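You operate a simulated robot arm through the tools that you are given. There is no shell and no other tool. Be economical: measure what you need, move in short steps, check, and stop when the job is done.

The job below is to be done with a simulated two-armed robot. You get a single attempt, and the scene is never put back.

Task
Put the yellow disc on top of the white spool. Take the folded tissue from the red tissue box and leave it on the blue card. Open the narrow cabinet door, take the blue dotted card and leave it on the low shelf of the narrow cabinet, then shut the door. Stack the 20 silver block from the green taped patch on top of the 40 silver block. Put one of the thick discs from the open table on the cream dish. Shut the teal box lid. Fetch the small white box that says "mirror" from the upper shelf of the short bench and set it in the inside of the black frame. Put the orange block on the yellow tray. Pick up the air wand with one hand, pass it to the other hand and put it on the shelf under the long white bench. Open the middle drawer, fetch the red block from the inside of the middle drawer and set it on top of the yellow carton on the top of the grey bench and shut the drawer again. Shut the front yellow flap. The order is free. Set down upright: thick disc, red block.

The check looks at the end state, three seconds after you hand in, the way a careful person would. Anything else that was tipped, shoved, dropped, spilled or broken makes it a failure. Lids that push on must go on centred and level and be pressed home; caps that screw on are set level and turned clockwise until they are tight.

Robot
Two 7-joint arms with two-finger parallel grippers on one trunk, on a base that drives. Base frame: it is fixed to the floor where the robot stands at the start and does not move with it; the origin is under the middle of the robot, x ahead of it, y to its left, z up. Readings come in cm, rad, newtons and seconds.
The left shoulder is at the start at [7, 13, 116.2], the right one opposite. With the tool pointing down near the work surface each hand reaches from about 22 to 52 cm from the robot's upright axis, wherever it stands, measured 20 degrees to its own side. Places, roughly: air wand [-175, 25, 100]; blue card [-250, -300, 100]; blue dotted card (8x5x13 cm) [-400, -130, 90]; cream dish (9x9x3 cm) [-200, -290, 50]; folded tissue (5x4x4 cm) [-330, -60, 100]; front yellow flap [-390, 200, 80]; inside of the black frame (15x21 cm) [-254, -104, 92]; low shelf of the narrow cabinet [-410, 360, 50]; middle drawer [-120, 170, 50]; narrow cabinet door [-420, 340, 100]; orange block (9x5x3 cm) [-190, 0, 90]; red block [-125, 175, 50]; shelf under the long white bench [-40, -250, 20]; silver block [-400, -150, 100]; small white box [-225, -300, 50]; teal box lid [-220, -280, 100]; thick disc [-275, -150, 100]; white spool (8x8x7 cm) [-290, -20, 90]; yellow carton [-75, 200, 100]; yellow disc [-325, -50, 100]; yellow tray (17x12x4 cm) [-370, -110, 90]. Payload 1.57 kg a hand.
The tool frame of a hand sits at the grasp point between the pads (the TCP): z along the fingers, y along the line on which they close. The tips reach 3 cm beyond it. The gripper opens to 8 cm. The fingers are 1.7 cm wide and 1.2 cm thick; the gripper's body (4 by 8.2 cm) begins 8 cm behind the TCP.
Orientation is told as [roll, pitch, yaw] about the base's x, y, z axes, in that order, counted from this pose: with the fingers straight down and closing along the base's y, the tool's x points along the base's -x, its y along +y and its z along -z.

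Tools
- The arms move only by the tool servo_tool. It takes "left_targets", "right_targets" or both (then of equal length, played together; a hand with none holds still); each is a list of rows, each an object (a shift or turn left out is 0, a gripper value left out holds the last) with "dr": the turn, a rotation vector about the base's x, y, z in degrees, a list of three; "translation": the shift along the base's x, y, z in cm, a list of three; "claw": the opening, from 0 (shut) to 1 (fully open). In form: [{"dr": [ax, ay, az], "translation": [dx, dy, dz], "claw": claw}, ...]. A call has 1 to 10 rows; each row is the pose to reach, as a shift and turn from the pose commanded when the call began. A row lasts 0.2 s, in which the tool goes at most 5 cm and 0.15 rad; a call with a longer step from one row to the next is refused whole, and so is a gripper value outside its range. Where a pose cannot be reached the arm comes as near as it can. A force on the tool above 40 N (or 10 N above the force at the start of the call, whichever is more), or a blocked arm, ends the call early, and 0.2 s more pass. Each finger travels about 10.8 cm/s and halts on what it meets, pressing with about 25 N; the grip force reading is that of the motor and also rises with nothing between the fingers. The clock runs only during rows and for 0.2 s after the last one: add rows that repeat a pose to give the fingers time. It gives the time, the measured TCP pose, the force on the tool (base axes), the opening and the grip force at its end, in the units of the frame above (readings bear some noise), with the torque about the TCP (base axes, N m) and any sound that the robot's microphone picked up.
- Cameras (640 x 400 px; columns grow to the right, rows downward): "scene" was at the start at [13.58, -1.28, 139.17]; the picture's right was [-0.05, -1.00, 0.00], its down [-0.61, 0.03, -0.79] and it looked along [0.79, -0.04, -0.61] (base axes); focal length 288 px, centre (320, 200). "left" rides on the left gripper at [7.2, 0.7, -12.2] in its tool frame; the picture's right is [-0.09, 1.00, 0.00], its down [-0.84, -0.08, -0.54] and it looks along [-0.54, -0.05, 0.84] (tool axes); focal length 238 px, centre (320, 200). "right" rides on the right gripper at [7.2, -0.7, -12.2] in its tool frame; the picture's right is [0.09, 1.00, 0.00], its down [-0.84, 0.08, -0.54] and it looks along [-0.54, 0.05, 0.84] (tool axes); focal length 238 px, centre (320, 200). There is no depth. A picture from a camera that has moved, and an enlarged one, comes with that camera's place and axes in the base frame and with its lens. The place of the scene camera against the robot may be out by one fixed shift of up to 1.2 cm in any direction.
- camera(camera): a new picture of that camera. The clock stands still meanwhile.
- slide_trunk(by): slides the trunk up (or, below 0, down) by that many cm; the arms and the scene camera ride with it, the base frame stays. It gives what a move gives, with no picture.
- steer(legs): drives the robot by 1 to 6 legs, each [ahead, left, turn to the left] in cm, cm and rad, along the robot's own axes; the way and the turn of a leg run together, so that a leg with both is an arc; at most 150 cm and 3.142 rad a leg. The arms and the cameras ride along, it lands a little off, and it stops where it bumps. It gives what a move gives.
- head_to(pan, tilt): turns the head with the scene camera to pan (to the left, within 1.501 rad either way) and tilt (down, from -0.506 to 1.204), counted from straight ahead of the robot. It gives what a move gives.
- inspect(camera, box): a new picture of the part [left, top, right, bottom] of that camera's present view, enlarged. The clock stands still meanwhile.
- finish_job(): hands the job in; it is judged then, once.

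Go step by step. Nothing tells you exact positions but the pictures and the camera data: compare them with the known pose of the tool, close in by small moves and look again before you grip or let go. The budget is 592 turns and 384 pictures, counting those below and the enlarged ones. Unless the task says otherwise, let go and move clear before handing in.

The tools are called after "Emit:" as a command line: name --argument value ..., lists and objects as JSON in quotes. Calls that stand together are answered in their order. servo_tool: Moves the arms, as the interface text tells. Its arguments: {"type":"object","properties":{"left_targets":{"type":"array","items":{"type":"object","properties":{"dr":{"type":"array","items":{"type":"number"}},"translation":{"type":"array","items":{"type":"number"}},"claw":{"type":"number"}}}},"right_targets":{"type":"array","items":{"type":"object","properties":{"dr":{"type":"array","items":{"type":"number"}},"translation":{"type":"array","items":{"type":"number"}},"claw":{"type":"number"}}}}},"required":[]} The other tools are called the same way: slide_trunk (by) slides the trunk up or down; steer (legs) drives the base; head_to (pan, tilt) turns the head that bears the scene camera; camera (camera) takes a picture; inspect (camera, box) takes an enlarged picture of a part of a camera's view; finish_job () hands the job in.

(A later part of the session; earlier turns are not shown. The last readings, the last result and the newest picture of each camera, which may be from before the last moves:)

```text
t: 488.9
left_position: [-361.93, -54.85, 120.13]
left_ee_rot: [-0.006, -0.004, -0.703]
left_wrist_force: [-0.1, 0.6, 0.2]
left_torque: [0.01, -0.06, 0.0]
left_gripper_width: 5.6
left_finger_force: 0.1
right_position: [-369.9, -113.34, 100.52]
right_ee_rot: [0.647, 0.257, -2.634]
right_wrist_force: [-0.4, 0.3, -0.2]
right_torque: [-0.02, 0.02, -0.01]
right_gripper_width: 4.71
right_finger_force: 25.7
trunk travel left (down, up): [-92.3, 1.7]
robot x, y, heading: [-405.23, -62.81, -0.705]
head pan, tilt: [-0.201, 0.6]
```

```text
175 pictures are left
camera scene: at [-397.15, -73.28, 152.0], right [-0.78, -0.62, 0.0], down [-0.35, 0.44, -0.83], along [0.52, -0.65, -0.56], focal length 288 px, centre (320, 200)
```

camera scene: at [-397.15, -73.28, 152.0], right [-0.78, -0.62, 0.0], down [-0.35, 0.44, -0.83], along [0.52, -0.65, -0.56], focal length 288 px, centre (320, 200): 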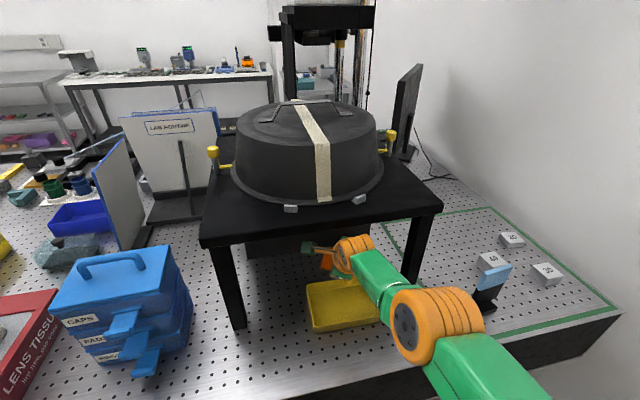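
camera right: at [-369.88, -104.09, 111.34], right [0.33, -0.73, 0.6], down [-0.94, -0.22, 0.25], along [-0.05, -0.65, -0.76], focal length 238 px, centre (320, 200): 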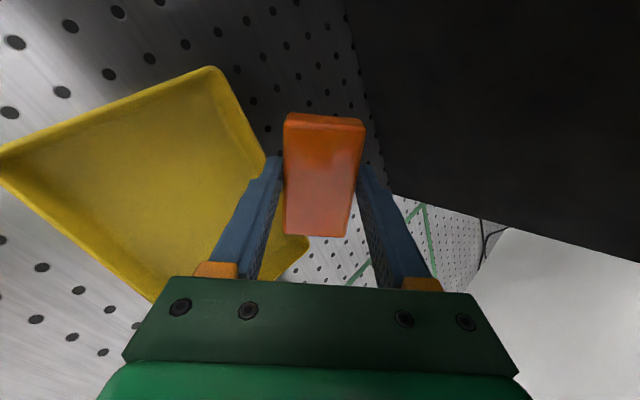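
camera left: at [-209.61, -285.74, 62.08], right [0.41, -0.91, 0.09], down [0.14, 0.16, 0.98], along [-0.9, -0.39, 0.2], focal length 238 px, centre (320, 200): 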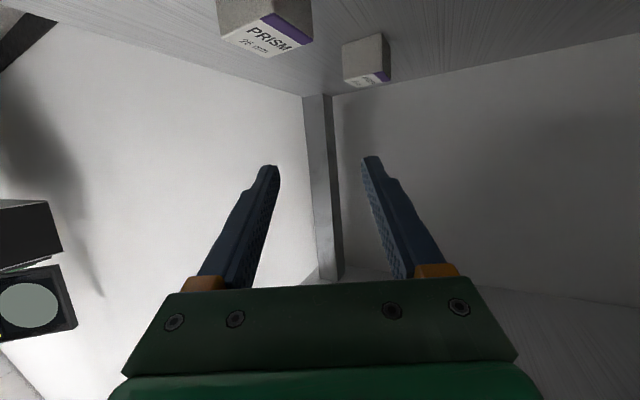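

Hand is ~7 cm too far ahead; back up and check over the tray.

Emit:
steer --legs '[[-7, 0.3, 0]]'

Emit:
camera --camera "right"

Emit:
inspect --camera "scene" --box '[220, 190, 460, 350]'

```text
t: 489.9
left_position: [-365.71, -50.97, 119.47]
left_ee_rot: [-0.007, 0.012, -0.706]
left_wrist_force: [-0.6, -1.0, -0.3]
left_torque: [0.05, 0.01, -0.03]
left_gripper_width: 5.61
left_finger_force: 0.0
right_position: [-373.94, -109.32, 99.57]
right_ee_rot: [0.632, 0.248, -2.641]
right_wrist_force: [0.3, 0.2, -1.9]
right_torque: [0.03, 0.0, 0.0]
right_gripper_width: 4.73
right_finger_force: 24.8
trunk travel left (down, up): [-92.3, 1.7]
robot x, y, heading: [-410.76, -57.97, -0.704]
head pan, tilt: [-0.201, 0.6]
```

```text
174 pictures are left
camera right: at [-373.73, -100.22, 110.48], right [0.34, -0.73, 0.59], down [-0.94, -0.22, 0.26], along [-0.06, -0.65, -0.76], focal length 238 px, centre (320, 200)
```

right: 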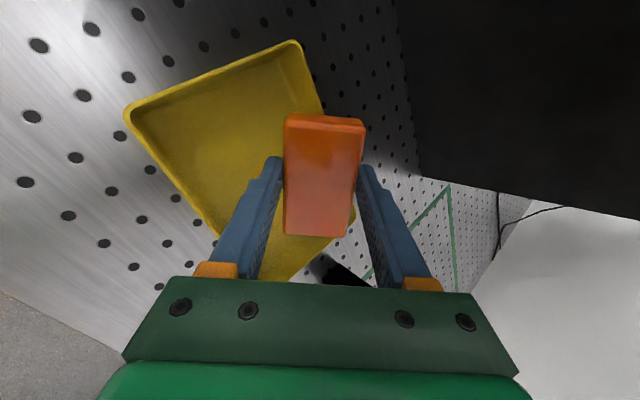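

```text
2.50 times, centred on (340, 270) of scene
camera zoom: at [-400.45, -69.75, 151.78], right [-0.78, -0.62, 0.0], down [-0.36, 0.45, -0.82], along [0.51, -0.64, -0.57], focal length 720 px, centre (270, 25)
```

zoom: 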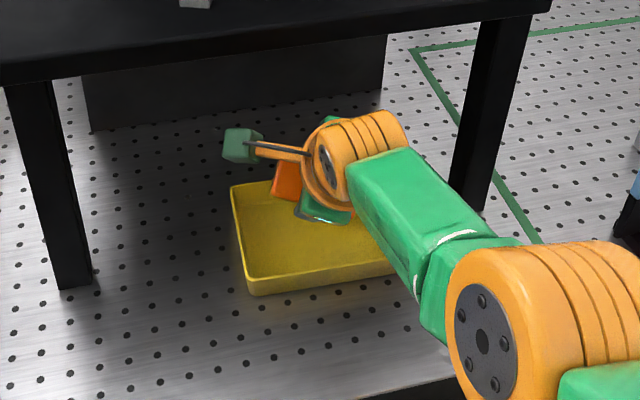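

Good: over the tray. Shift 1.3 cm ahead and lower by trunk until touching.

Emit:
steer --legs '[[1.4, 0, 0]]'

Emit:
slide_trunk --by -3

Emit:
slide_trunk --by -1.5

Emit:
camera --camera "right"

```text
t: 490.6
left_position: [-365.56, -51.2, 119.76]
left_ee_rot: [-0.007, 0.0, -0.704]
left_wrist_force: [-0.3, 0.6, 0.6]
left_torque: [-0.02, -0.03, 0.01]
left_gripper_width: 5.61
left_finger_force: 0.1
right_position: [-373.63, -109.64, 100.15]
right_ee_rot: [0.643, 0.252, -2.635]
right_wrist_force: [-0.2, 0.3, -1.7]
right_torque: [-0.01, 0.01, 0.0]
right_gripper_width: 4.71
right_finger_force: 25.3
trunk travel left (down, up): [-92.3, 1.7]
robot x, y, heading: [-409.47, -58.91, -0.696]
head pan, tilt: [-0.201, 0.6]
```

```text
t: 491.4
left_position: [-365.48, -51.15, 116.69]
left_ee_rot: [-0.008, 0.001, -0.704]
left_wrist_force: [-0.2, 0.1, 0.5]
left_torque: [-0.02, 0.01, -0.03]
left_gripper_width: 5.62
left_finger_force: 0.1
right_position: [-373.61, -109.58, 97.24]
right_ee_rot: [0.642, 0.255, -2.635]
right_wrist_force: [1.3, 0.1, -1.8]
right_torque: [0.02, 0.02, -0.03]
right_gripper_width: 4.75
right_finger_force: 25.2
trunk travel left (down, up): [-89.3, 4.7]
robot x, y, heading: [-409.52, -58.99, -0.702]
head pan, tilt: [-0.201, 0.6]
```

```text
t: 492.0
left_position: [-365.57, -50.75, 115.19]
left_ee_rot: [-0.008, -0.001, -0.704]
left_wrist_force: [-0.5, -0.6, 0.3]
left_torque: [-0.01, 0.0, 0.01]
left_gripper_width: 5.62
left_finger_force: 0.0
right_position: [-373.52, -109.46, 96.12]
right_ee_rot: [0.652, 0.255, -2.631]
right_wrist_force: [5.3, -4.0, 21.3]
right_torque: [-0.59, 0.47, 0.25]
right_gripper_width: 4.83
right_finger_force: 25.5
trunk travel left (down, up): [-87.8, 6.2]
robot x, y, heading: [-409.69, -58.82, -0.701]
head pan, tilt: [-0.201, 0.6]
```

```text
172 pictures are left
camera right: at [-373.44, -100.18, 106.95], right [0.33, -0.72, 0.61], down [-0.94, -0.22, 0.25], along [-0.05, -0.66, -0.75], focal length 238 px, centre (320, 200)
```

right: 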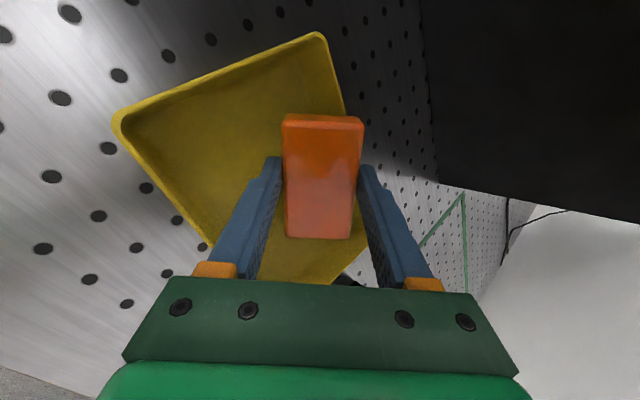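

Too close to the tray's back wall. Raise, back 3 cm, lower again.

Emit:
slide_trunk --by 3

Emit:
steer --legs '[[-3.2, 0, 0]]'

Emit:
slide_trunk --by -3.5

Emit:
camera --camera "right"

```text
t: 492.8
left_position: [-365.42, -51.17, 118.27]
left_ee_rot: [-0.007, 0.002, -0.706]
left_wrist_force: [-0.7, 0.1, -0.1]
left_torque: [-0.02, 0.01, -0.01]
left_gripper_width: 5.59
left_finger_force: 0.1
right_position: [-373.53, -109.64, 98.67]
right_ee_rot: [0.64, 0.251, -2.638]
right_wrist_force: [0.0, -0.4, -0.7]
right_torque: [0.0, -0.01, 0.0]
right_gripper_width: 4.77
right_finger_force: 25.1
trunk travel left (down, up): [-90.8, 3.2]
robot x, y, heading: [-409.79, -59.0, -0.7]
head pan, tilt: [-0.201, 0.6]
```

```text
t: 493.6
left_position: [-367.23, -49.64, 118.05]
left_ee_rot: [-0.007, 0.009, -0.706]
left_wrist_force: [0.2, 0.2, -0.2]
left_torque: [0.04, 0.05, 0.0]
left_gripper_width: 5.61
left_finger_force: 0.1
right_position: [-375.47, -108.04, 98.24]
right_ee_rot: [0.634, 0.249, -2.639]
right_wrist_force: [0.1, -0.6, -0.8]
right_torque: [0.02, 0.03, 0.02]
right_gripper_width: 4.74
right_finger_force: 25.3
trunk travel left (down, up): [-90.8, 3.2]
robot x, y, heading: [-411.91, -56.54, -0.696]
head pan, tilt: [-0.201, 0.6]
```

```text
t: 494.4
left_position: [-368.18, -48.72, 115.01]
left_ee_rot: [-0.009, -0.007, -0.705]
left_wrist_force: [-0.1, 0.1, -0.3]
left_torque: [-0.01, -0.02, -0.01]
left_gripper_width: 5.6
left_finger_force: 0.1
right_position: [-376.06, -107.3, 95.91]
right_ee_rot: [0.658, 0.256, -2.632]
right_wrist_force: [3.2, -5.3, 32.0]
right_torque: [-0.27, 0.81, 0.22]
right_gripper_width: 4.75
right_finger_force: 25.2
trunk travel left (down, up): [-87.3, 6.7]
robot x, y, heading: [-412.04, -56.82, -0.699]
head pan, tilt: [-0.201, 0.6]
```

```text
171 pictures are left
camera right: at [-376.12, -98.06, 106.71], right [0.33, -0.72, 0.61], down [-0.94, -0.22, 0.25], along [-0.05, -0.66, -0.75], focal length 238 px, centre (320, 200)
```

right: 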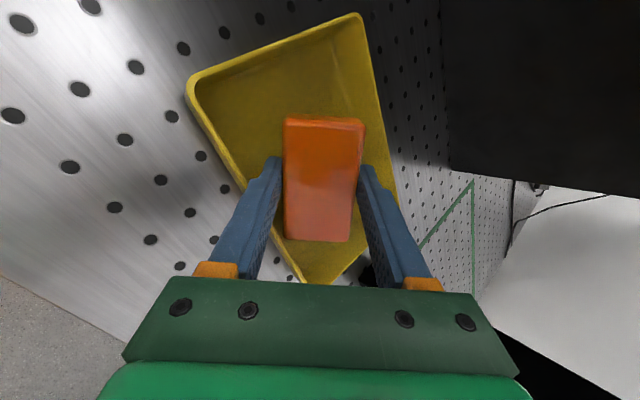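

Touching the tray floor with room on all sides. Release slowly and retract backward-up.

Emit:
servo_tool --right_targets '[{"translation": [0, 0, 0.3], "claw": 0.6}, {"translation": [0, 0, 0.3], "claw": 0.66}, {"translation": [0, 0, 0.4], "claw": 0.74}, {"translation": [0, 0, 0.4], "claw": 0.8}, {"translation": [0, 0, 0.4], "claw": 0.85}]'

Emit:
camera --camera "right"

```text
t: 495.6
left_position: [-368.2, -48.75, 114.9]
left_ee_rot: [-0.009, -0.002, -0.705]
left_wrist_force: [-0.2, 0.4, -0.3]
left_torque: [0.0, -0.01, -0.03]
left_gripper_width: 5.59
left_finger_force: 0.0
right_position: [-376.2, -107.37, 95.92]
right_ee_rot: [0.647, 0.254, -2.634]
right_wrist_force: [4.5, -4.7, 29.2]
right_torque: [0.6, 0.33, -0.01]
right_gripper_width: 4.9
right_finger_force: 0.1
trunk travel left (down, up): [-87.3, 6.7]
robot x, y, heading: [-411.77, -56.51, -0.705]
head pan, tilt: [-0.201, 0.6]
```

```text
170 pictures are left
camera right: at [-376.06, -98.12, 106.74], right [0.33, -0.72, 0.6], down [-0.94, -0.22, 0.25], along [-0.05, -0.65, -0.76], focal length 238 px, centre (320, 200)
```

right: 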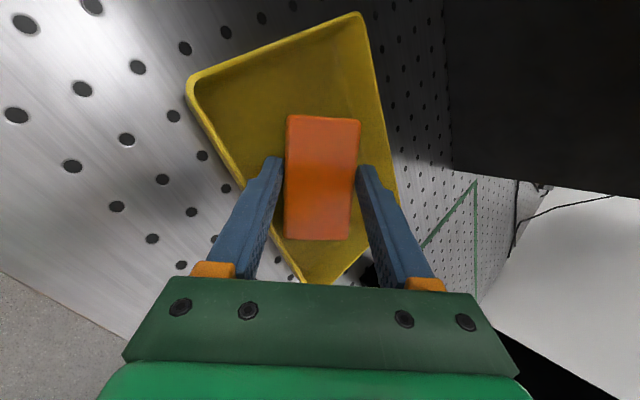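

Fingers are jammed against the floor; raise a little and they will open.

Emit:
servo_tool --right_targets '[{"translation": [0, 0, 0.8]}, {"translation": [0, 0, 1.2]}, {"translation": [0, 0, 1.2]}]'

Emit:
camera --camera "right"

```text
t: 496.4
left_position: [-367.97, -49.18, 114.69]
left_ee_rot: [-0.007, 0.002, -0.705]
left_wrist_force: [-0.2, 0.6, 0.2]
left_torque: [0.03, 0.0, -0.02]
left_gripper_width: 5.58
left_finger_force: 0.0
right_position: [-375.63, -107.8, 96.43]
right_ee_rot: [0.636, 0.252, -2.637]
right_wrist_force: [-1.4, -0.6, 2.2]
right_torque: [0.05, 0.05, 0.04]
right_gripper_width: 6.68
right_finger_force: 0.0
right hand out of reach, approached as far as the arm can: row 1, 2, 3
trunk travel left (down, up): [-87.3, 6.7]
robot x, y, heading: [-412.07, -56.71, -0.702]
head pan, tilt: [-0.201, 0.6]
```

```text
169 pictures are left
camera right: at [-375.54, -98.6, 107.42], right [0.34, -0.73, 0.6], down [-0.94, -0.22, 0.26], along [-0.06, -0.65, -0.76], focal length 238 px, centre (320, 200)
```

right: 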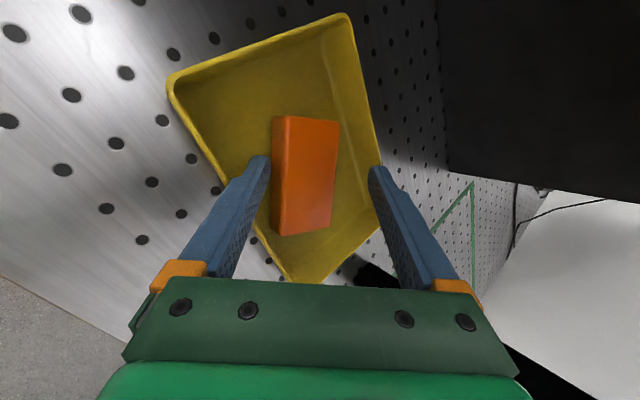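

Block is released in the tray. Raise 2.5 cm, then back out.

Emit:
slide_trunk --by 3

Emit:
steer --legs '[[-18, 0, 0]]'

Emit:
inspect --camera "scene" --box '[220, 170, 460, 330]'

```text
t: 497.1
left_position: [-367.88, -49.08, 117.83]
left_ee_rot: [-0.008, 0.003, -0.705]
left_wrist_force: [0.1, 0.2, 0.7]
left_torque: [-0.02, 0.02, 0.01]
left_gripper_width: 5.6
left_finger_force: 0.1
right_position: [-375.53, -107.97, 99.68]
right_ee_rot: [0.642, 0.252, -2.636]
right_wrist_force: [0.2, 0.2, -1.2]
right_torque: [-0.01, 0.01, 0.0]
right_gripper_width: 6.77
right_finger_force: 0.0
trunk travel left (down, up): [-90.3, 3.7]
robot x, y, heading: [-411.9, -56.58, -0.696]
head pan, tilt: [-0.201, 0.6]
```

```text
t: 498.7
left_position: [-381.32, -37.68, 117.54]
left_ee_rot: [-0.006, 0.004, -0.706]
left_wrist_force: [-0.1, -0.6, 0.9]
left_torque: [0.07, 0.01, -0.01]
left_gripper_width: 5.59
left_finger_force: 0.0
right_position: [-389.26, -96.36, 99.35]
right_ee_rot: [0.636, 0.251, -2.639]
right_wrist_force: [0.1, -1.1, -0.9]
right_torque: [0.01, -0.02, -0.03]
right_gripper_width: 6.8
right_finger_force: 0.2
trunk travel left (down, up): [-90.3, 3.7]
robot x, y, heading: [-425.82, -44.87, -0.701]
head pan, tilt: [-0.201, 0.6]
```

```text
2.50 times, centred on (340, 250) of scene
camera zoom: at [-416.28, -56.38, 149.87], right [-0.78, -0.62, 0.0], down [-0.35, 0.45, -0.82], along [0.51, -0.65, -0.57], focal length 720 px, centre (270, 75)
```

zoom: 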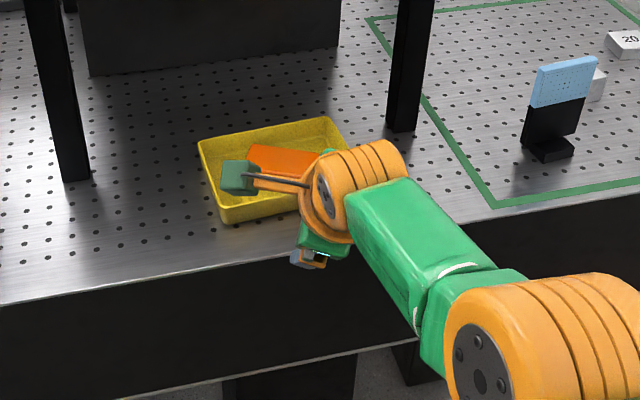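

Now restore the right hand: untilt, then rotate yaw back.

Emit:
servo_tool --right_targets '[{"dr": [5.2, 6.1, 0], "translation": [-1, 1, 1]}, {"dr": [10.4, 12.2, 0], "translation": [-3, 2.5, 2]}, {"dr": [15.6, 18.3, 0], "translation": [-5, 4, 3]}, {"dr": [20.8, 24.4, 0], "translation": [-7, 5.5, 4]}, {"dr": [25.9, 30.5, 0], "translation": [-7, 5.5, 5]}]'

Emit:
servo_tool --right_targets '[{"dr": [0, 0, 8.5]}, {"dr": [0, 0, 17]}, {"dr": [0, 0, 25.5]}, {"dr": [0, 0, 34]}, {"dr": [0, 0, 42.5]}, {"dr": [0, 0, 51]}, {"dr": [0, 0, 59.5]}, {"dr": [0, 0, 68]}, {"dr": [0, 0, 76.5]}, {"dr": [0, 0, 85]}]'

Emit:
servo_tool --right_targets '[{"dr": [0, 0, 8.5]}, {"dr": [0, 0, 17]}, {"dr": [0, 0, 25]}, {"dr": [0, 0, 31]}]'

Emit:
camera --camera "scene"

```text
t: 499.9
left_position: [-381.63, -37.43, 117.74]
left_ee_rot: [-0.007, 0.002, -0.706]
left_wrist_force: [-0.3, 0.3, 0.2]
left_torque: [-0.01, -0.02, 0.02]
left_gripper_width: 5.62
left_finger_force: 0.1
right_position: [-398.42, -87.77, 104.83]
right_ee_rot: [-0.007, -0.028, -2.711]
right_wrist_force: [-0.3, 0.8, -0.1]
right_torque: [-0.02, -0.02, 0.04]
right_gripper_width: 6.82
right_finger_force: 0.1
right hand out of reach, approached as far as the arm can: row 1, 4, 5
trunk travel left (down, up): [-90.3, 3.7]
robot x, y, heading: [-425.85, -44.92, -0.702]
head pan, tilt: [-0.201, 0.6]
```

```text
t: 502.1
left_position: [-381.69, -37.49, 117.7]
left_ee_rot: [-0.008, 0.002, -0.705]
left_wrist_force: [0.3, 0.8, 0.7]
left_torque: [-0.04, 0.03, 0.01]
left_gripper_width: 5.6
left_finger_force: 0.1
right_position: [-398.47, -87.99, 104.82]
right_ee_rot: [-0.004, -0.03, -1.225]
right_wrist_force: [0.5, 1.1, 0.6]
right_torque: [-0.04, 0.0, 0.0]
right_gripper_width: 6.79
right_finger_force: 0.1
trunk travel left (down, up): [-90.3, 3.7]
robot x, y, heading: [-425.99, -45.23, -0.702]
head pan, tilt: [-0.201, 0.6]
```

```text
t: 503.1
left_position: [-381.73, -37.57, 117.67]
left_ee_rot: [-0.009, 0.001, -0.704]
left_wrist_force: [-0.7, -0.1, -0.4]
left_torque: [0.01, 0.0, -0.02]
left_gripper_width: 5.61
left_finger_force: 0.1
right_position: [-398.45, -87.98, 104.91]
right_ee_rot: [-0.005, -0.032, -0.684]
right_wrist_force: [0.8, -0.2, 0.2]
right_torque: [0.02, 0.01, 0.01]
right_gripper_width: 6.79
right_finger_force: 0.1
trunk travel left (down, up): [-90.3, 3.7]
robot x, y, heading: [-425.84, -44.9, -0.696]
head pan, tilt: [-0.201, 0.6]
```

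```text
167 pictures are left
camera scene: at [-416.67, -56.06, 149.92], right [-0.78, -0.62, 0.0], down [-0.35, 0.44, -0.82], along [0.51, -0.65, -0.57], focal length 288 px, centre (320, 200)
```

scene: 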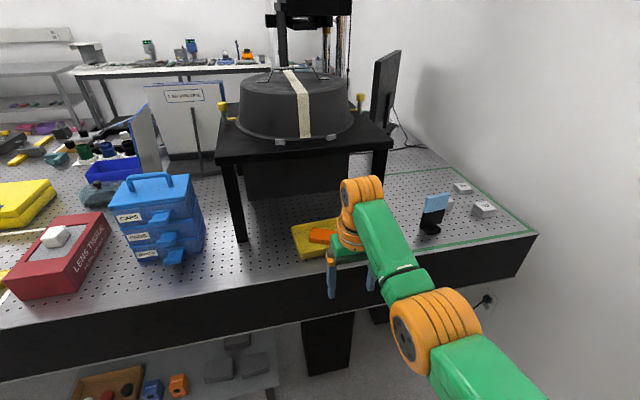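

Tool is down again. Next the blue dotted card, which stands in front of the silver blocks. Raise the right hand and move over.

Emit:
servo_tool --right_targets '[{"translation": [0, 0, 4], "claw": 1}, {"translation": [0, 0, 8]}, {"translation": [0, 0, 10]}]'

Emit:
steer --legs '[[0, -36, 0], [14, 0, 0]]'

Emit:
camera --camera "scene"

Emit:
camera --camera "right"

```text
t: 503.9
left_position: [-381.7, -37.54, 117.82]
left_ee_rot: [-0.007, 0.003, -0.706]
left_wrist_force: [1.2, -0.1, 1.3]
left_torque: [0.04, 0.03, 0.01]
left_gripper_width: 5.58
left_finger_force: 0.1
right_position: [-398.51, -87.83, 115.04]
right_ee_rot: [-0.006, -0.027, -0.687]
right_wrist_force: [0.3, 0.0, 0.1]
right_torque: [0.02, 0.03, 0.0]
right_gripper_width: 8.0
right_finger_force: 0.0
trunk travel left (down, up): [-90.3, 3.7]
robot x, y, heading: [-425.66, -45.0, -0.695]
head pan, tilt: [-0.201, 0.6]
```

```text
t: 507.1
left_position: [-394.79, -74.16, 117.84]
left_ee_rot: [-0.008, 0.0, -0.701]
left_wrist_force: [0.0, -0.5, -0.2]
left_torque: [-0.05, -0.01, 0.01]
left_gripper_width: 5.59
left_finger_force: 0.0
right_position: [-411.43, -124.56, 115.18]
right_ee_rot: [-0.005, -0.033, -0.687]
right_wrist_force: [-0.1, 0.0, -0.1]
right_torque: [0.0, -0.02, -0.01]
right_gripper_width: 7.97
right_finger_force: 0.0
trunk travel left (down, up): [-90.3, 3.7]
robot x, y, heading: [-438.56, -81.46, -0.694]
head pan, tilt: [-0.201, 0.6]
```

```text
166 pictures are left
camera scene: at [-429.82, -92.56, 149.97], right [-0.78, -0.62, 0.0], down [-0.35, 0.44, -0.83], along [0.51, -0.65, -0.56], focal length 288 px, centre (320, 200)
```

scene: 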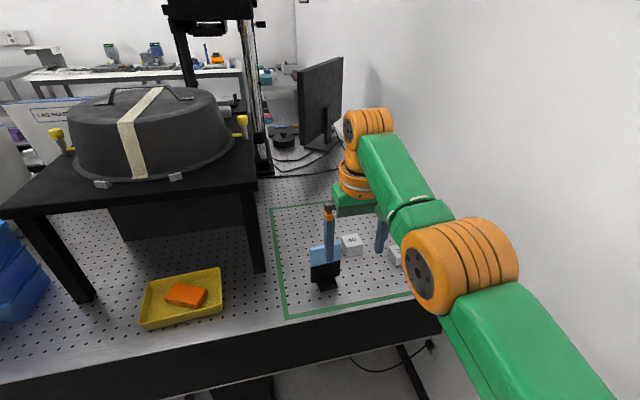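

```text
165 pictures are left
camera right: at [-417.85, -120.14, 127.05], right [0.56, 0.83, -0.01], down [0.68, -0.46, 0.57], along [0.47, -0.32, -0.82], focal length 238 px, centre (320, 200)
```

right: 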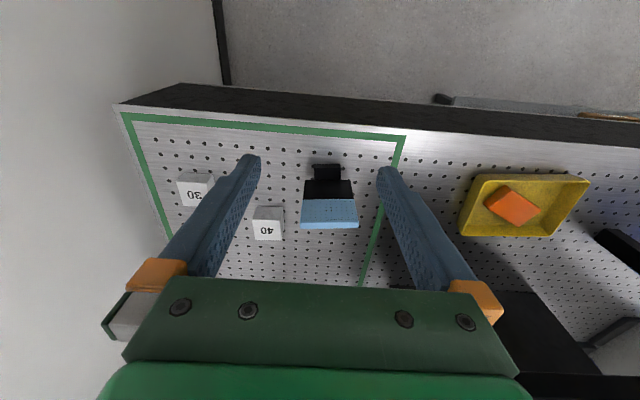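

Orange block lies flat in the tray. Zoom on the card.

Emit:
inspect --camera "right" --box '[240, 130, 400, 250]'

Emit:
inspect --camera "scene" --box '[270, 200, 430, 310]'

```text
3.33 times, centred on (320, 190) of right
camera zoom: at [-417.85, -120.14, 127.05], right [0.56, 0.83, -0.01], down [0.68, -0.46, 0.57], along [0.47, -0.32, -0.82], focal length 794 px, centre (320, 233)
```

zoom: 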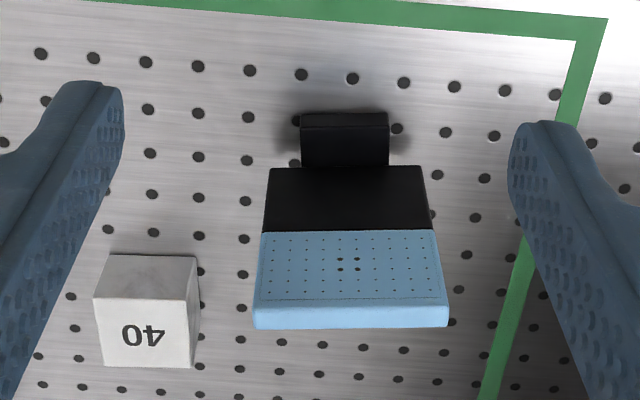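

```text
3.64 times, centred on (350, 255) of scene
camera zoom: at [-429.82, -92.56, 149.97], right [-0.78, -0.62, 0.0], down [-0.35, 0.44, -0.83], along [0.51, -0.65, -0.56], focal length 1047 px, centre (211, 0)
```

zoom: 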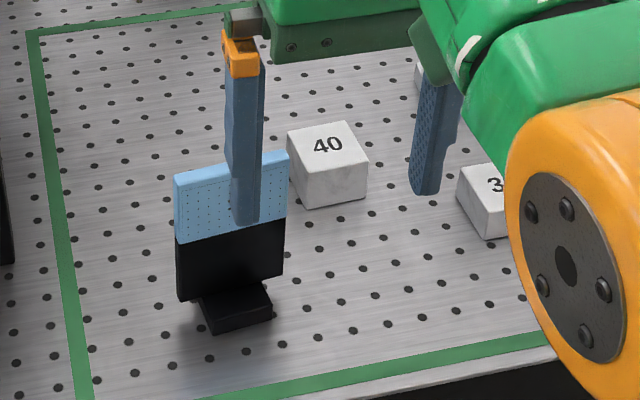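

Card plate faces me, thin along my forward axis. Rotate the right hand ~84° so it closes front-to-back.

Emit:
servo_tool --right_targets '[{"dr": [0, 0, -8.4]}, {"dr": [0, 0, -16.8]}, {"dr": [0, 0, -25.2]}, {"dr": [0, 0, -33.6]}, {"dr": [0, 0, -42]}, {"dr": [0, 0, -50.4]}, {"dr": [0, 0, -58.8]}, {"dr": [0, 0, -67.2]}, {"dr": [0, 0, -75.6]}, {"dr": [0, 0, -84]}]'

Emit:
camera --camera "right"

Emit:
camera --camera "scene"

```text
t: 509.3
left_position: [-394.49, -74.33, 117.67]
left_ee_rot: [-0.007, 0.003, -0.705]
left_wrist_force: [0.6, 0.2, 0.6]
left_torque: [0.0, -0.01, 0.0]
left_gripper_width: 5.58
left_finger_force: 0.1
right_position: [-411.73, -124.15, 114.83]
right_ee_rot: [-0.007, -0.029, -2.155]
right_wrist_force: [0.6, 0.5, 0.6]
right_torque: [0.01, -0.02, -0.03]
right_gripper_width: 7.99
right_finger_force: 0.1
right hand out of reach, approached as far as the arm can: row 7, 8, 9, 10
trunk travel left (down, up): [-90.3, 3.7]
robot x, y, heading: [-438.72, -81.82, -0.698]
head pan, tilt: [-0.201, 0.6]
```

```text
162 pictures are left
camera right: at [-408.21, -117.49, 126.77], right [0.88, -0.47, -0.01], down [-0.39, -0.73, 0.57], along [-0.27, -0.5, -0.82], focal length 238 px, centre (320, 200)
```

right: 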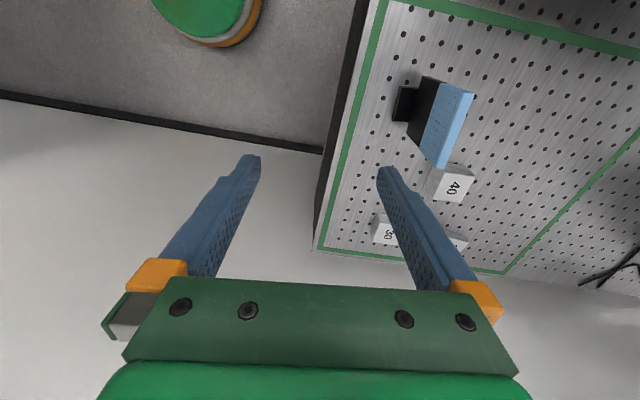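

```text
161 pictures are left
camera scene: at [-429.41, -92.81, 149.92], right [-0.78, -0.62, 0.0], down [-0.35, 0.44, -0.83], along [0.51, -0.65, -0.56], focal length 288 px, centre (320, 200)
```

scene: 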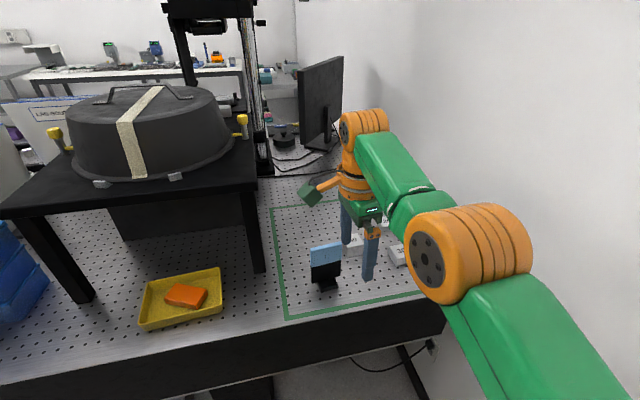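

Adjust yaw another 10° and drive over the plate.

Emit:
servo_tool --right_targets '[{"dr": [0, 0, -5]}, {"dr": [0, 0, -10]}]'

Emit:
steer --legs '[[11.5, 2.5, 0]]'

Emit:
camera --camera "right"

```text
t: 509.9
left_position: [-394.47, -74.1, 117.77]
left_ee_rot: [-0.007, 0.001, -0.704]
left_wrist_force: [-0.4, -0.2, 0.5]
left_torque: [0.01, 0.01, -0.01]
left_gripper_width: 5.59
left_finger_force: 0.2
right_position: [-411.64, -124.21, 114.82]
right_ee_rot: [-0.005, -0.031, -2.327]
right_wrist_force: [-0.2, 0.7, 0.5]
right_torque: [0.0, 0.0, -0.02]
right_gripper_width: 8.01
right_finger_force: 0.1
trunk travel left (down, up): [-90.3, 3.7]
robot x, y, heading: [-438.24, -81.46, -0.704]
head pan, tilt: [-0.201, 0.6]
```

```text
t: 511.1
left_position: [-384.44, -79.43, 117.91]
left_ee_rot: [-0.007, -0.001, -0.703]
left_wrist_force: [-0.6, 0.3, -0.5]
left_torque: [0.0, -0.02, 0.03]
left_gripper_width: 5.58
left_finger_force: 0.0
right_position: [-401.78, -129.48, 115.01]
right_ee_rot: [0.001, -0.027, -2.327]
right_wrist_force: [-0.1, 0.1, 0.6]
right_torque: [-0.02, 0.0, -0.01]
right_gripper_width: 8.0
right_finger_force: 0.0
trunk travel left (down, up): [-90.3, 3.7]
robot x, y, heading: [-428.39, -87.42, -0.698]
head pan, tilt: [-0.201, 0.6]
```

```text
160 pictures are left
camera right: at [-397.22, -123.43, 126.94], right [0.79, -0.62, 0.0], down [-0.51, -0.65, 0.57], along [-0.35, -0.44, -0.82], focal length 238 px, centre (320, 200)
```

right: 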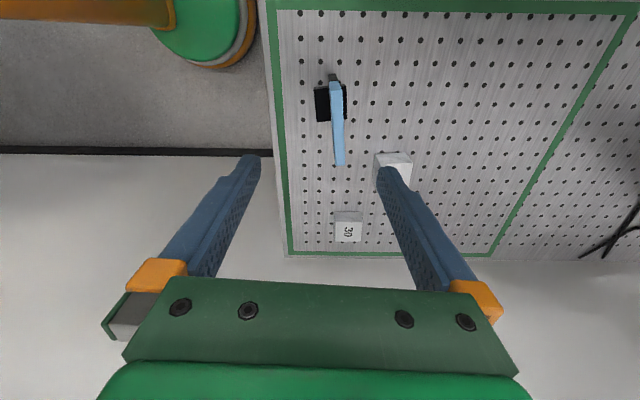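

Align 2 cm, then lower with the trunk 11.5.

Emit:
servo_tool --right_targets '[{"translation": [2, -0.2, 0]}]'

Emit:
slide_trunk --by -8

Emit:
camera --camera "right"

```text
t: 511.6
left_position: [-383.86, -79.77, 117.69]
left_ee_rot: [-0.009, 0.003, -0.702]
left_wrist_force: [-0.4, 0.1, 0.1]
left_torque: [-0.04, 0.02, -0.03]
left_gripper_width: 5.6
left_finger_force: 0.1
right_position: [-400.82, -129.21, 114.57]
right_ee_rot: [-0.005, -0.03, -2.327]
right_wrist_force: [-1.1, 0.7, -0.2]
right_torque: [-0.03, 0.0, 0.04]
right_gripper_width: 8.0
right_finger_force: 0.0
right hand out of reach, approached as far as the arm can: row 1
trunk travel left (down, up): [-90.3, 3.7]
robot x, y, heading: [-428.32, -87.31, -0.697]
head pan, tilt: [-0.201, 0.6]
```

```text
t: 512.7
left_position: [-384.03, -79.7, 109.72]
left_ee_rot: [-0.007, 0.003, -0.703]
left_wrist_force: [0.1, -0.4, -0.4]
left_torque: [-0.04, 0.0, -0.03]
left_gripper_width: 5.6
left_finger_force: 0.1
right_position: [-401.05, -129.25, 106.55]
right_ee_rot: [-0.005, -0.03, -2.325]
right_wrist_force: [0.7, -0.1, 0.4]
right_torque: [0.02, 0.0, 0.02]
right_gripper_width: 8.03
right_finger_force: 0.1
trunk travel left (down, up): [-82.3, 11.7]
robot x, y, heading: [-428.31, -87.31, -0.697]
head pan, tilt: [-0.201, 0.6]
```

```text
159 pictures are left
camera right: at [-396.38, -123.22, 118.56], right [0.79, -0.62, -0.01], down [-0.5, -0.65, 0.57], along [-0.35, -0.44, -0.82], focal length 238 px, centre (320, 200)
```

right: 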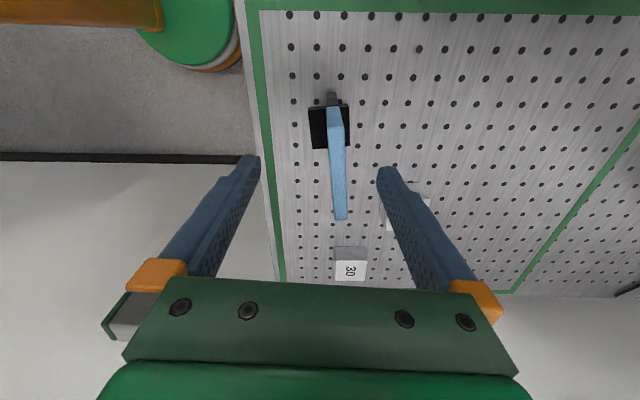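

Drive 1.2 ahead to centre on the plate, lower 4 and grip.

Emit:
steer --legs '[[1.2, 0, 0]]'

Emit:
slide_trunk --by -4

Emit:
camera --camera "right"

```text
t: 513.5
left_position: [-383.34, -80.31, 109.74]
left_ee_rot: [-0.006, 0.001, -0.703]
left_wrist_force: [-1.0, -1.1, 0.3]
left_torque: [-0.01, -0.03, 0.04]
left_gripper_width: 5.6
left_finger_force: 0.0
right_position: [-400.28, -129.76, 106.73]
right_ee_rot: [-0.006, -0.03, -2.326]
right_wrist_force: [0.2, -0.4, 0.6]
right_torque: [-0.02, -0.03, 0.03]
right_gripper_width: 8.01
right_finger_force: 0.1
trunk travel left (down, up): [-82.3, 11.7]
robot x, y, heading: [-426.66, -87.92, -0.699]
head pan, tilt: [-0.201, 0.6]
```

```text
t: 514.3
left_position: [-383.17, -80.44, 105.69]
left_ee_rot: [-0.007, 0.003, -0.703]
left_wrist_force: [0.0, -1.0, 0.5]
left_torque: [0.01, 0.02, -0.02]
left_gripper_width: 5.61
left_finger_force: 0.1
right_position: [-400.15, -129.91, 102.59]
right_ee_rot: [-0.005, -0.029, -2.326]
right_wrist_force: [-0.3, -1.1, -0.2]
right_torque: [-0.04, 0.0, -0.04]
right_gripper_width: 8.02
right_finger_force: 0.1
trunk travel left (down, up): [-78.3, 15.7]
robot x, y, heading: [-427.51, -88.32, -0.702]
head pan, tilt: [-0.201, 0.6]
```

```text
158 pictures are left
camera right: at [-395.5, -123.98, 114.57], right [0.79, -0.62, -0.01], down [-0.5, -0.65, 0.57], along [-0.35, -0.44, -0.82], focal length 238 px, centre (320, 200)
```

right: 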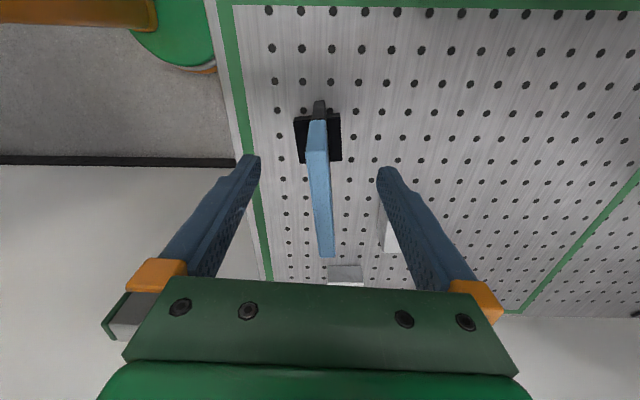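

Centred. Close and lift.

Emit:
servo_tool --right_targets '[{"claw": 0.7}, {"claw": 0.4}, {"claw": 0.15}, {"claw": 0}, {"claw": 0}]'

Emit:
slide_trunk --by 15

Emit:
camera --camera "right"

```text
t: 515.5
left_position: [-383.08, -80.55, 105.71]
left_ee_rot: [-0.009, 0.002, -0.704]
left_wrist_force: [-0.3, -0.5, -0.4]
left_torque: [0.01, 0.0, -0.02]
left_gripper_width: 5.62
left_finger_force: 0.1
right_position: [-400.06, -130.0, 102.61]
right_ee_rot: [-0.004, -0.029, -2.324]
right_wrist_force: [0.0, -0.1, 1.4]
right_torque: [-0.15, -0.02, -0.01]
right_gripper_width: 1.05
right_finger_force: 25.1
trunk travel left (down, up): [-78.3, 15.7]
robot x, y, heading: [-427.17, -87.89, -0.698]
head pan, tilt: [-0.201, 0.6]
```

```text
t: 517.2
left_position: [-383.15, -80.52, 120.66]
left_ee_rot: [-0.006, 0.003, -0.703]
left_wrist_force: [0.4, 1.2, -0.4]
left_torque: [0.01, 0.0, 0.0]
left_gripper_width: 5.6
left_finger_force: 0.1
right_position: [-400.03, -130.06, 117.68]
right_ee_rot: [-0.005, -0.028, -2.327]
right_wrist_force: [0.4, 0.3, -1.3]
right_torque: [0.01, -0.04, -0.01]
right_gripper_width: 1.08
right_finger_force: 24.4
trunk travel left (down, up): [-93.3, 0.7]
robot x, y, heading: [-427.26, -88.15, -0.697]
head pan, tilt: [-0.201, 0.6]
```

```text
157 pictures are left
camera right: at [-395.46, -124.02, 129.54], right [0.79, -0.62, -0.01], down [-0.5, -0.65, 0.57], along [-0.35, -0.44, -0.82], focal length 238 px, centre (320, 200)
```

right: 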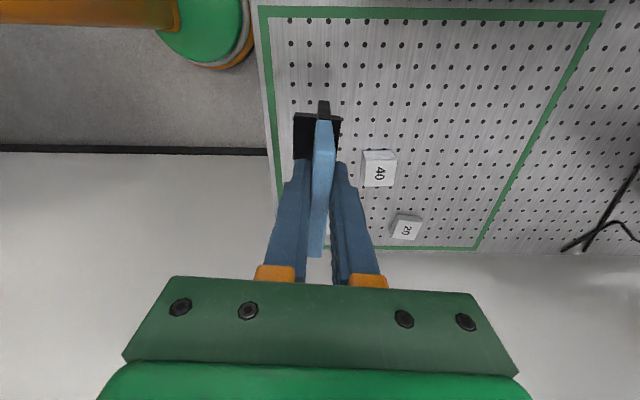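

Card held. Back off, turn, and travel out of the aisle toward the narrow cabinet.

Emit:
steer --legs '[[-17, 0, 0], [0, 0, 1.584]]'

Emit:
head_to --pan 0.2 --tilt 0.4

Emit:
camera --camera "scene"

```text
t: 522.5
left_position: [-447.95, -32.78, 120.69]
left_ee_rot: [-0.006, 0.003, 0.867]
left_wrist_force: [-0.7, 0.0, -0.4]
left_torque: [0.01, 0.02, 0.01]
left_gripper_width: 5.6
left_finger_force: 0.0
right_position: [-398.35, -49.77, 117.56]
right_ee_rot: [-0.004, -0.028, -0.755]
right_wrist_force: [0.4, -0.7, -1.9]
right_torque: [0.04, 0.05, -0.02]
right_gripper_width: 1.08
right_finger_force: 25.0
trunk travel left (down, up): [-93.3, 0.7]
robot x, y, heading: [-440.28, -76.81, 0.878]
head pan, tilt: [-0.201, 0.6]
```

```text
t: 523.4
left_position: [-448.07, -32.84, 120.76]
left_ee_rot: [-0.009, 0.002, 0.868]
left_wrist_force: [-0.5, 0.3, 0.6]
left_torque: [0.0, -0.02, 0.02]
left_gripper_width: 5.59
left_finger_force: 0.1
right_position: [-398.56, -49.87, 117.57]
right_ee_rot: [-0.006, -0.029, -0.754]
right_wrist_force: [0.5, -0.6, -1.6]
right_torque: [0.02, 0.0, 0.01]
right_gripper_width: 1.06
right_finger_force: 24.9
trunk travel left (down, up): [-93.3, 0.7]
robot x, y, heading: [-440.81, -77.09, 0.87]
head pan, tilt: [0.201, 0.4]
```

```text
156 pictures are left
camera scene: at [-432.82, -65.95, 154.74], right [0.88, -0.48, 0.0], down [-0.19, -0.34, -0.92], along [0.44, 0.81, -0.39], focal length 288 px, centre (320, 200)
```

scene: 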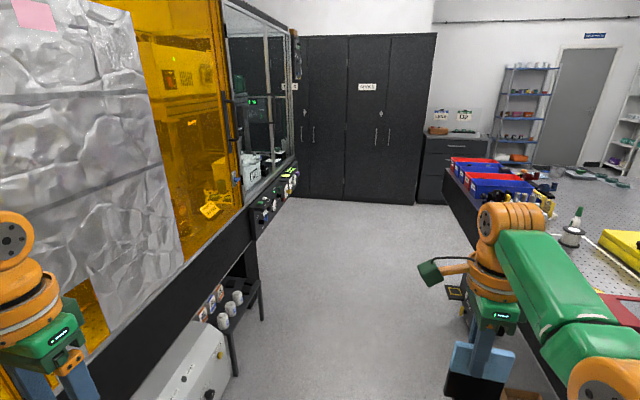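

Path is free. Drive along the aisle.

Emit:
steer --legs '[[0, 0, 0.015], [140, 0, 0], [140, 0, 0]]'

Emit:
head_to --pan 0.9 --tilt 0.4

Emit:
camera --camera "scene"

```text
t: 537.2
left_position: [-275.2, 183.55, 120.71]
left_ee_rot: [-0.007, 0.001, 0.907]
left_wrist_force: [-0.6, -0.1, -0.3]
left_torque: [-0.02, 0.0, -0.01]
left_gripper_width: 5.6
left_finger_force: 0.0
right_position: [-225.27, 168.56, 117.6]
right_ee_rot: [-0.005, -0.03, -0.718]
right_wrist_force: [-0.2, -0.7, -2.0]
right_torque: [-0.01, 0.01, 0.01]
right_gripper_width: 1.07
right_finger_force: 24.9
trunk travel left (down, up): [-93.3, 0.7]
robot x, y, heading: [-265.93, 139.69, 0.907]
head pan, tilt: [0.201, 0.4]
```

```text
t: 538.3
left_position: [-275.26, 183.58, 120.84]
left_ee_rot: [-0.006, 0.004, 0.906]
left_wrist_force: [-0.3, 0.9, -0.1]
left_torque: [0.01, -0.01, -0.03]
left_gripper_width: 5.6
left_finger_force: 0.1
right_position: [-225.16, 168.58, 117.73]
right_ee_rot: [-0.005, -0.029, -0.717]
right_wrist_force: [-0.7, -0.3, -1.7]
right_torque: [0.03, 0.0, 0.06]
right_gripper_width: 1.07
right_finger_force: 24.7
trunk travel left (down, up): [-93.3, 0.7]
robot x, y, heading: [-265.63, 139.78, 0.916]
head pan, tilt: [0.901, 0.4]
```

```text
155 pictures are left
camera scene: at [-265.21, 151.86, 154.74], right [0.97, 0.24, 0.0], down [0.09, -0.38, -0.92], along [-0.22, 0.89, -0.39], focal length 288 px, centre (320, 200)
```

scene: 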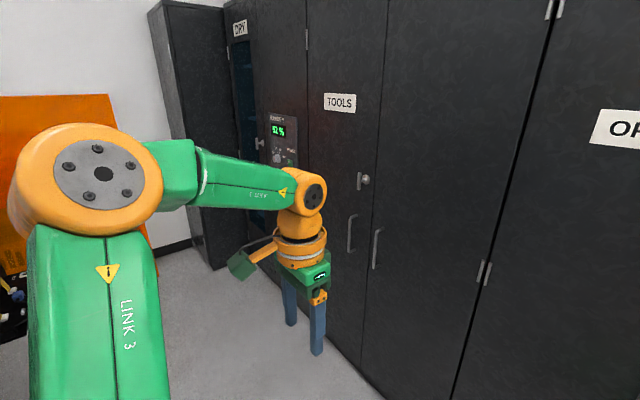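

Cabinet row ahead, enclosure end at left. Move ahead 25 and strafe left 110 to find the narrow cabinet.

Emit:
steer --legs '[[24, 0, -0.025], [0, 110, 0]]'

Emit:
camera --camera "scene"

Emit:
head_to --pan 0.2 --tilt 0.4

Emit:
camera --camera "scene"

```text
t: 545.3
left_position: [-342.59, 272.02, 120.68]
left_ee_rot: [-0.007, 0.004, 0.871]
left_wrist_force: [0.4, -0.3, 1.3]
left_torque: [-0.01, -0.02, 0.03]
left_gripper_width: 5.63
left_finger_force: 0.0
right_position: [-293.12, 255.24, 117.58]
right_ee_rot: [-0.005, -0.029, -0.752]
right_wrist_force: [-0.8, 0.3, -1.9]
right_torque: [0.03, 0.0, 0.01]
right_gripper_width: 1.06
right_finger_force: 24.9
trunk travel left (down, up): [-93.3, 0.7]
robot x, y, heading: [-334.83, 227.85, 0.874]
head pan, tilt: [0.901, 0.4]
```

```text
154 pictures are left
camera scene: at [-333.65, 239.9, 154.75], right [0.98, 0.2, 0.0], down [0.08, -0.38, -0.92], along [-0.19, 0.9, -0.39], focal length 288 px, centre (320, 200)
```

scene: 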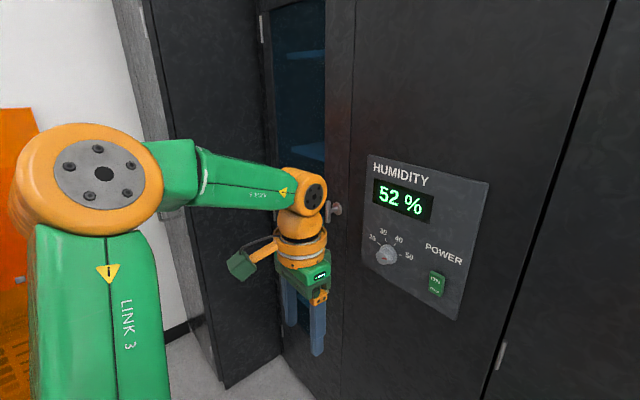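

```text
t: 546.3
left_position: [-342.68, 272.01, 120.77]
left_ee_rot: [-0.006, 0.002, 0.869]
left_wrist_force: [-1.1, -0.7, -0.5]
left_torque: [0.0, -0.03, 0.02]
left_gripper_width: 5.58
left_finger_force: 0.1
right_position: [-293.15, 255.38, 117.5]
right_ee_rot: [-0.004, -0.03, -0.752]
right_wrist_force: [-0.6, 0.4, -1.5]
right_torque: [0.03, 0.02, 0.03]
right_gripper_width: 1.05
right_finger_force: 25.6
trunk travel left (down, up): [-93.3, 0.7]
robot x, y, heading: [-335.29, 227.88, 0.875]
head pan, tilt: [0.201, 0.4]
```

```text
153 pictures are left
camera scene: at [-327.5, 239.07, 154.74], right [0.88, -0.47, 0.0], down [-0.18, -0.34, -0.92], along [0.44, 0.81, -0.39], focal length 288 px, centre (320, 200)
```

scene: 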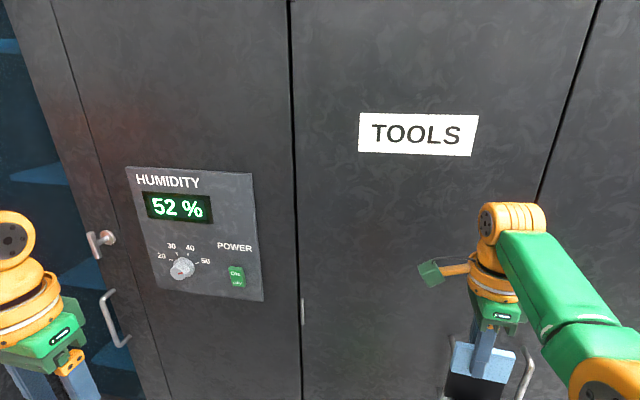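

The narrow cabinet should be further left. Strafe 35 more and look left.

Emit:
steer --legs '[[-8, 38, 0]]'

Emit:
head_to --pan 1.1 --tilt 0.4

Emit:
camera --camera "scene"

```text
t: 548.8
left_position: [-377.42, 290.32, 120.78]
left_ee_rot: [-0.006, 0.003, 0.875]
left_wrist_force: [0.4, 0.1, 1.0]
left_torque: [0.0, 0.05, 0.0]
left_gripper_width: 5.58
left_finger_force: 0.1
right_position: [-327.85, 273.81, 117.49]
right_ee_rot: [-0.008, -0.028, -0.748]
right_wrist_force: [0.5, 0.0, -2.2]
right_torque: [0.0, 0.0, -0.02]
right_gripper_width: 1.07
right_finger_force: 24.9
trunk travel left (down, up): [-93.3, 0.7]
robot x, y, heading: [-369.87, 245.99, 0.881]
head pan, tilt: [0.201, 0.4]
```

```text
t: 550.0
left_position: [-377.71, 290.39, 120.74]
left_ee_rot: [-0.007, 0.003, 0.876]
left_wrist_force: [-1.0, -0.2, 0.0]
left_torque: [-0.01, 0.03, 0.0]
left_gripper_width: 5.59
left_finger_force: 0.1
right_position: [-328.1, 273.8, 117.53]
right_ee_rot: [-0.007, -0.029, -0.747]
right_wrist_force: [-0.1, -0.5, -1.5]
right_torque: [0.07, 0.02, -0.02]
right_gripper_width: 1.07
right_finger_force: 25.2
trunk travel left (down, up): [-93.3, 0.7]
robot x, y, heading: [-369.87, 246.66, 0.879]
head pan, tilt: [1.1, 0.4]
```

```text
152 pictures are left
camera scene: at [-370.32, 257.74, 154.74], right [0.92, 0.4, 0.0], down [0.15, -0.36, -0.92], along [-0.37, 0.85, -0.39], focal length 288 px, centre (320, 200)
```

scene: 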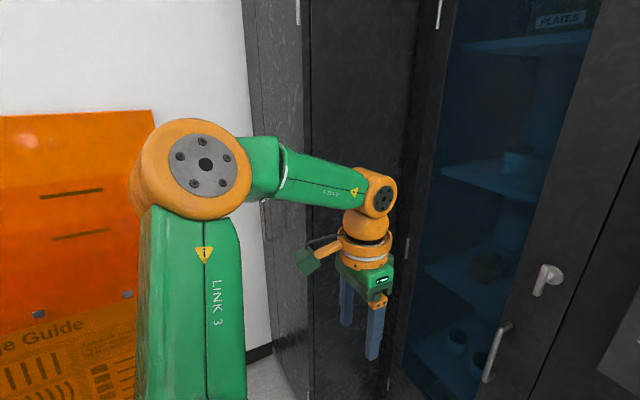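

I need a clearer view; strafe left 35 more and look ahead-left.

Emit:
steer --legs '[[0, 35, 0]]'

Emit:
head_to --pan 0.75 --tilt 0.45

Emit:
camera --camera "scene"

Emit:
camera --camera "left"

```text
t: 552.3
left_position: [-404.77, 312.5, 120.77]
left_ee_rot: [-0.004, 0.003, 0.878]
left_wrist_force: [-0.1, 0.9, 0.4]
left_torque: [0.03, 0.05, 0.01]
left_gripper_width: 5.58
left_finger_force: 0.1
right_position: [-355.08, 296.25, 117.47]
right_ee_rot: [-0.005, -0.029, -0.743]
right_wrist_force: [0.5, -0.6, -1.5]
right_torque: [0.0, 0.02, -0.01]
right_gripper_width: 1.06
right_finger_force: 25.2
trunk travel left (down, up): [-93.3, 0.7]
robot x, y, heading: [-397.02, 268.61, 0.884]
head pan, tilt: [1.1, 0.4]
```

```text
t: 553.1
left_position: [-404.95, 312.67, 120.85]
left_ee_rot: [-0.007, 0.002, 0.879]
left_wrist_force: [-0.4, -0.2, 0.2]
left_torque: [0.03, -0.02, 0.02]
left_gripper_width: 5.57
left_finger_force: 0.0
right_position: [-355.41, 296.29, 117.51]
right_ee_rot: [-0.006, -0.03, -0.743]
right_wrist_force: [-0.8, 0.4, -2.3]
right_torque: [0.05, 0.04, 0.02]
right_gripper_width: 1.07
right_finger_force: 25.4
trunk travel left (down, up): [-93.3, 0.7]
robot x, y, heading: [-397.06, 268.77, 0.887]
head pan, tilt: [0.75, 0.45]
```

```text
151 pictures are left
camera scene: at [-394.44, 280.8, 154.27], right [1.0, 0.06, 0.0], down [0.03, -0.43, -0.9], along [-0.06, 0.9, -0.44], focal length 288 px, centre (320, 200)
```

scene: 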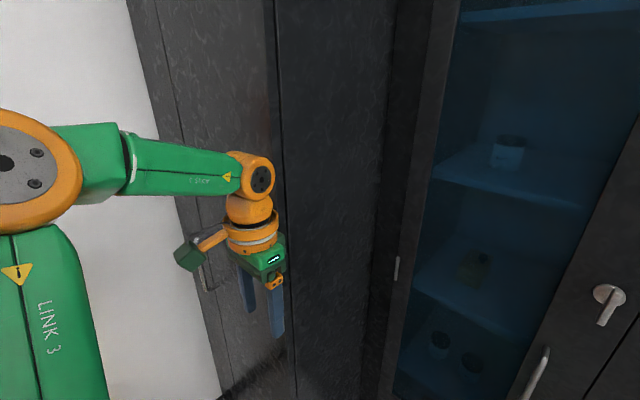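

```text
150 pictures are left
camera left: at [-410.13, 307.65, 132.93], right [-0.71, 0.71, -0.01], down [0.59, 0.6, 0.54], along [0.39, 0.38, -0.84], focal length 238 px, centre (320, 200)
```

left: 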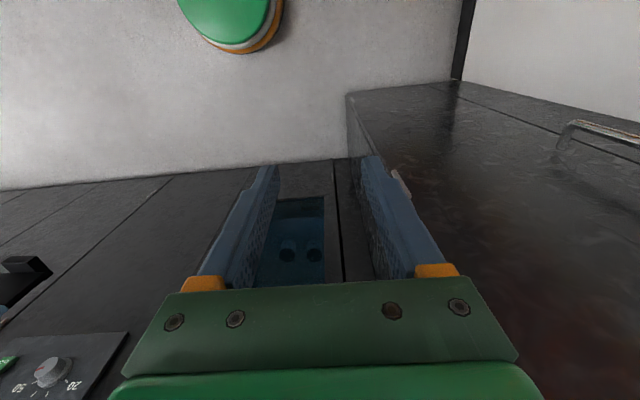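

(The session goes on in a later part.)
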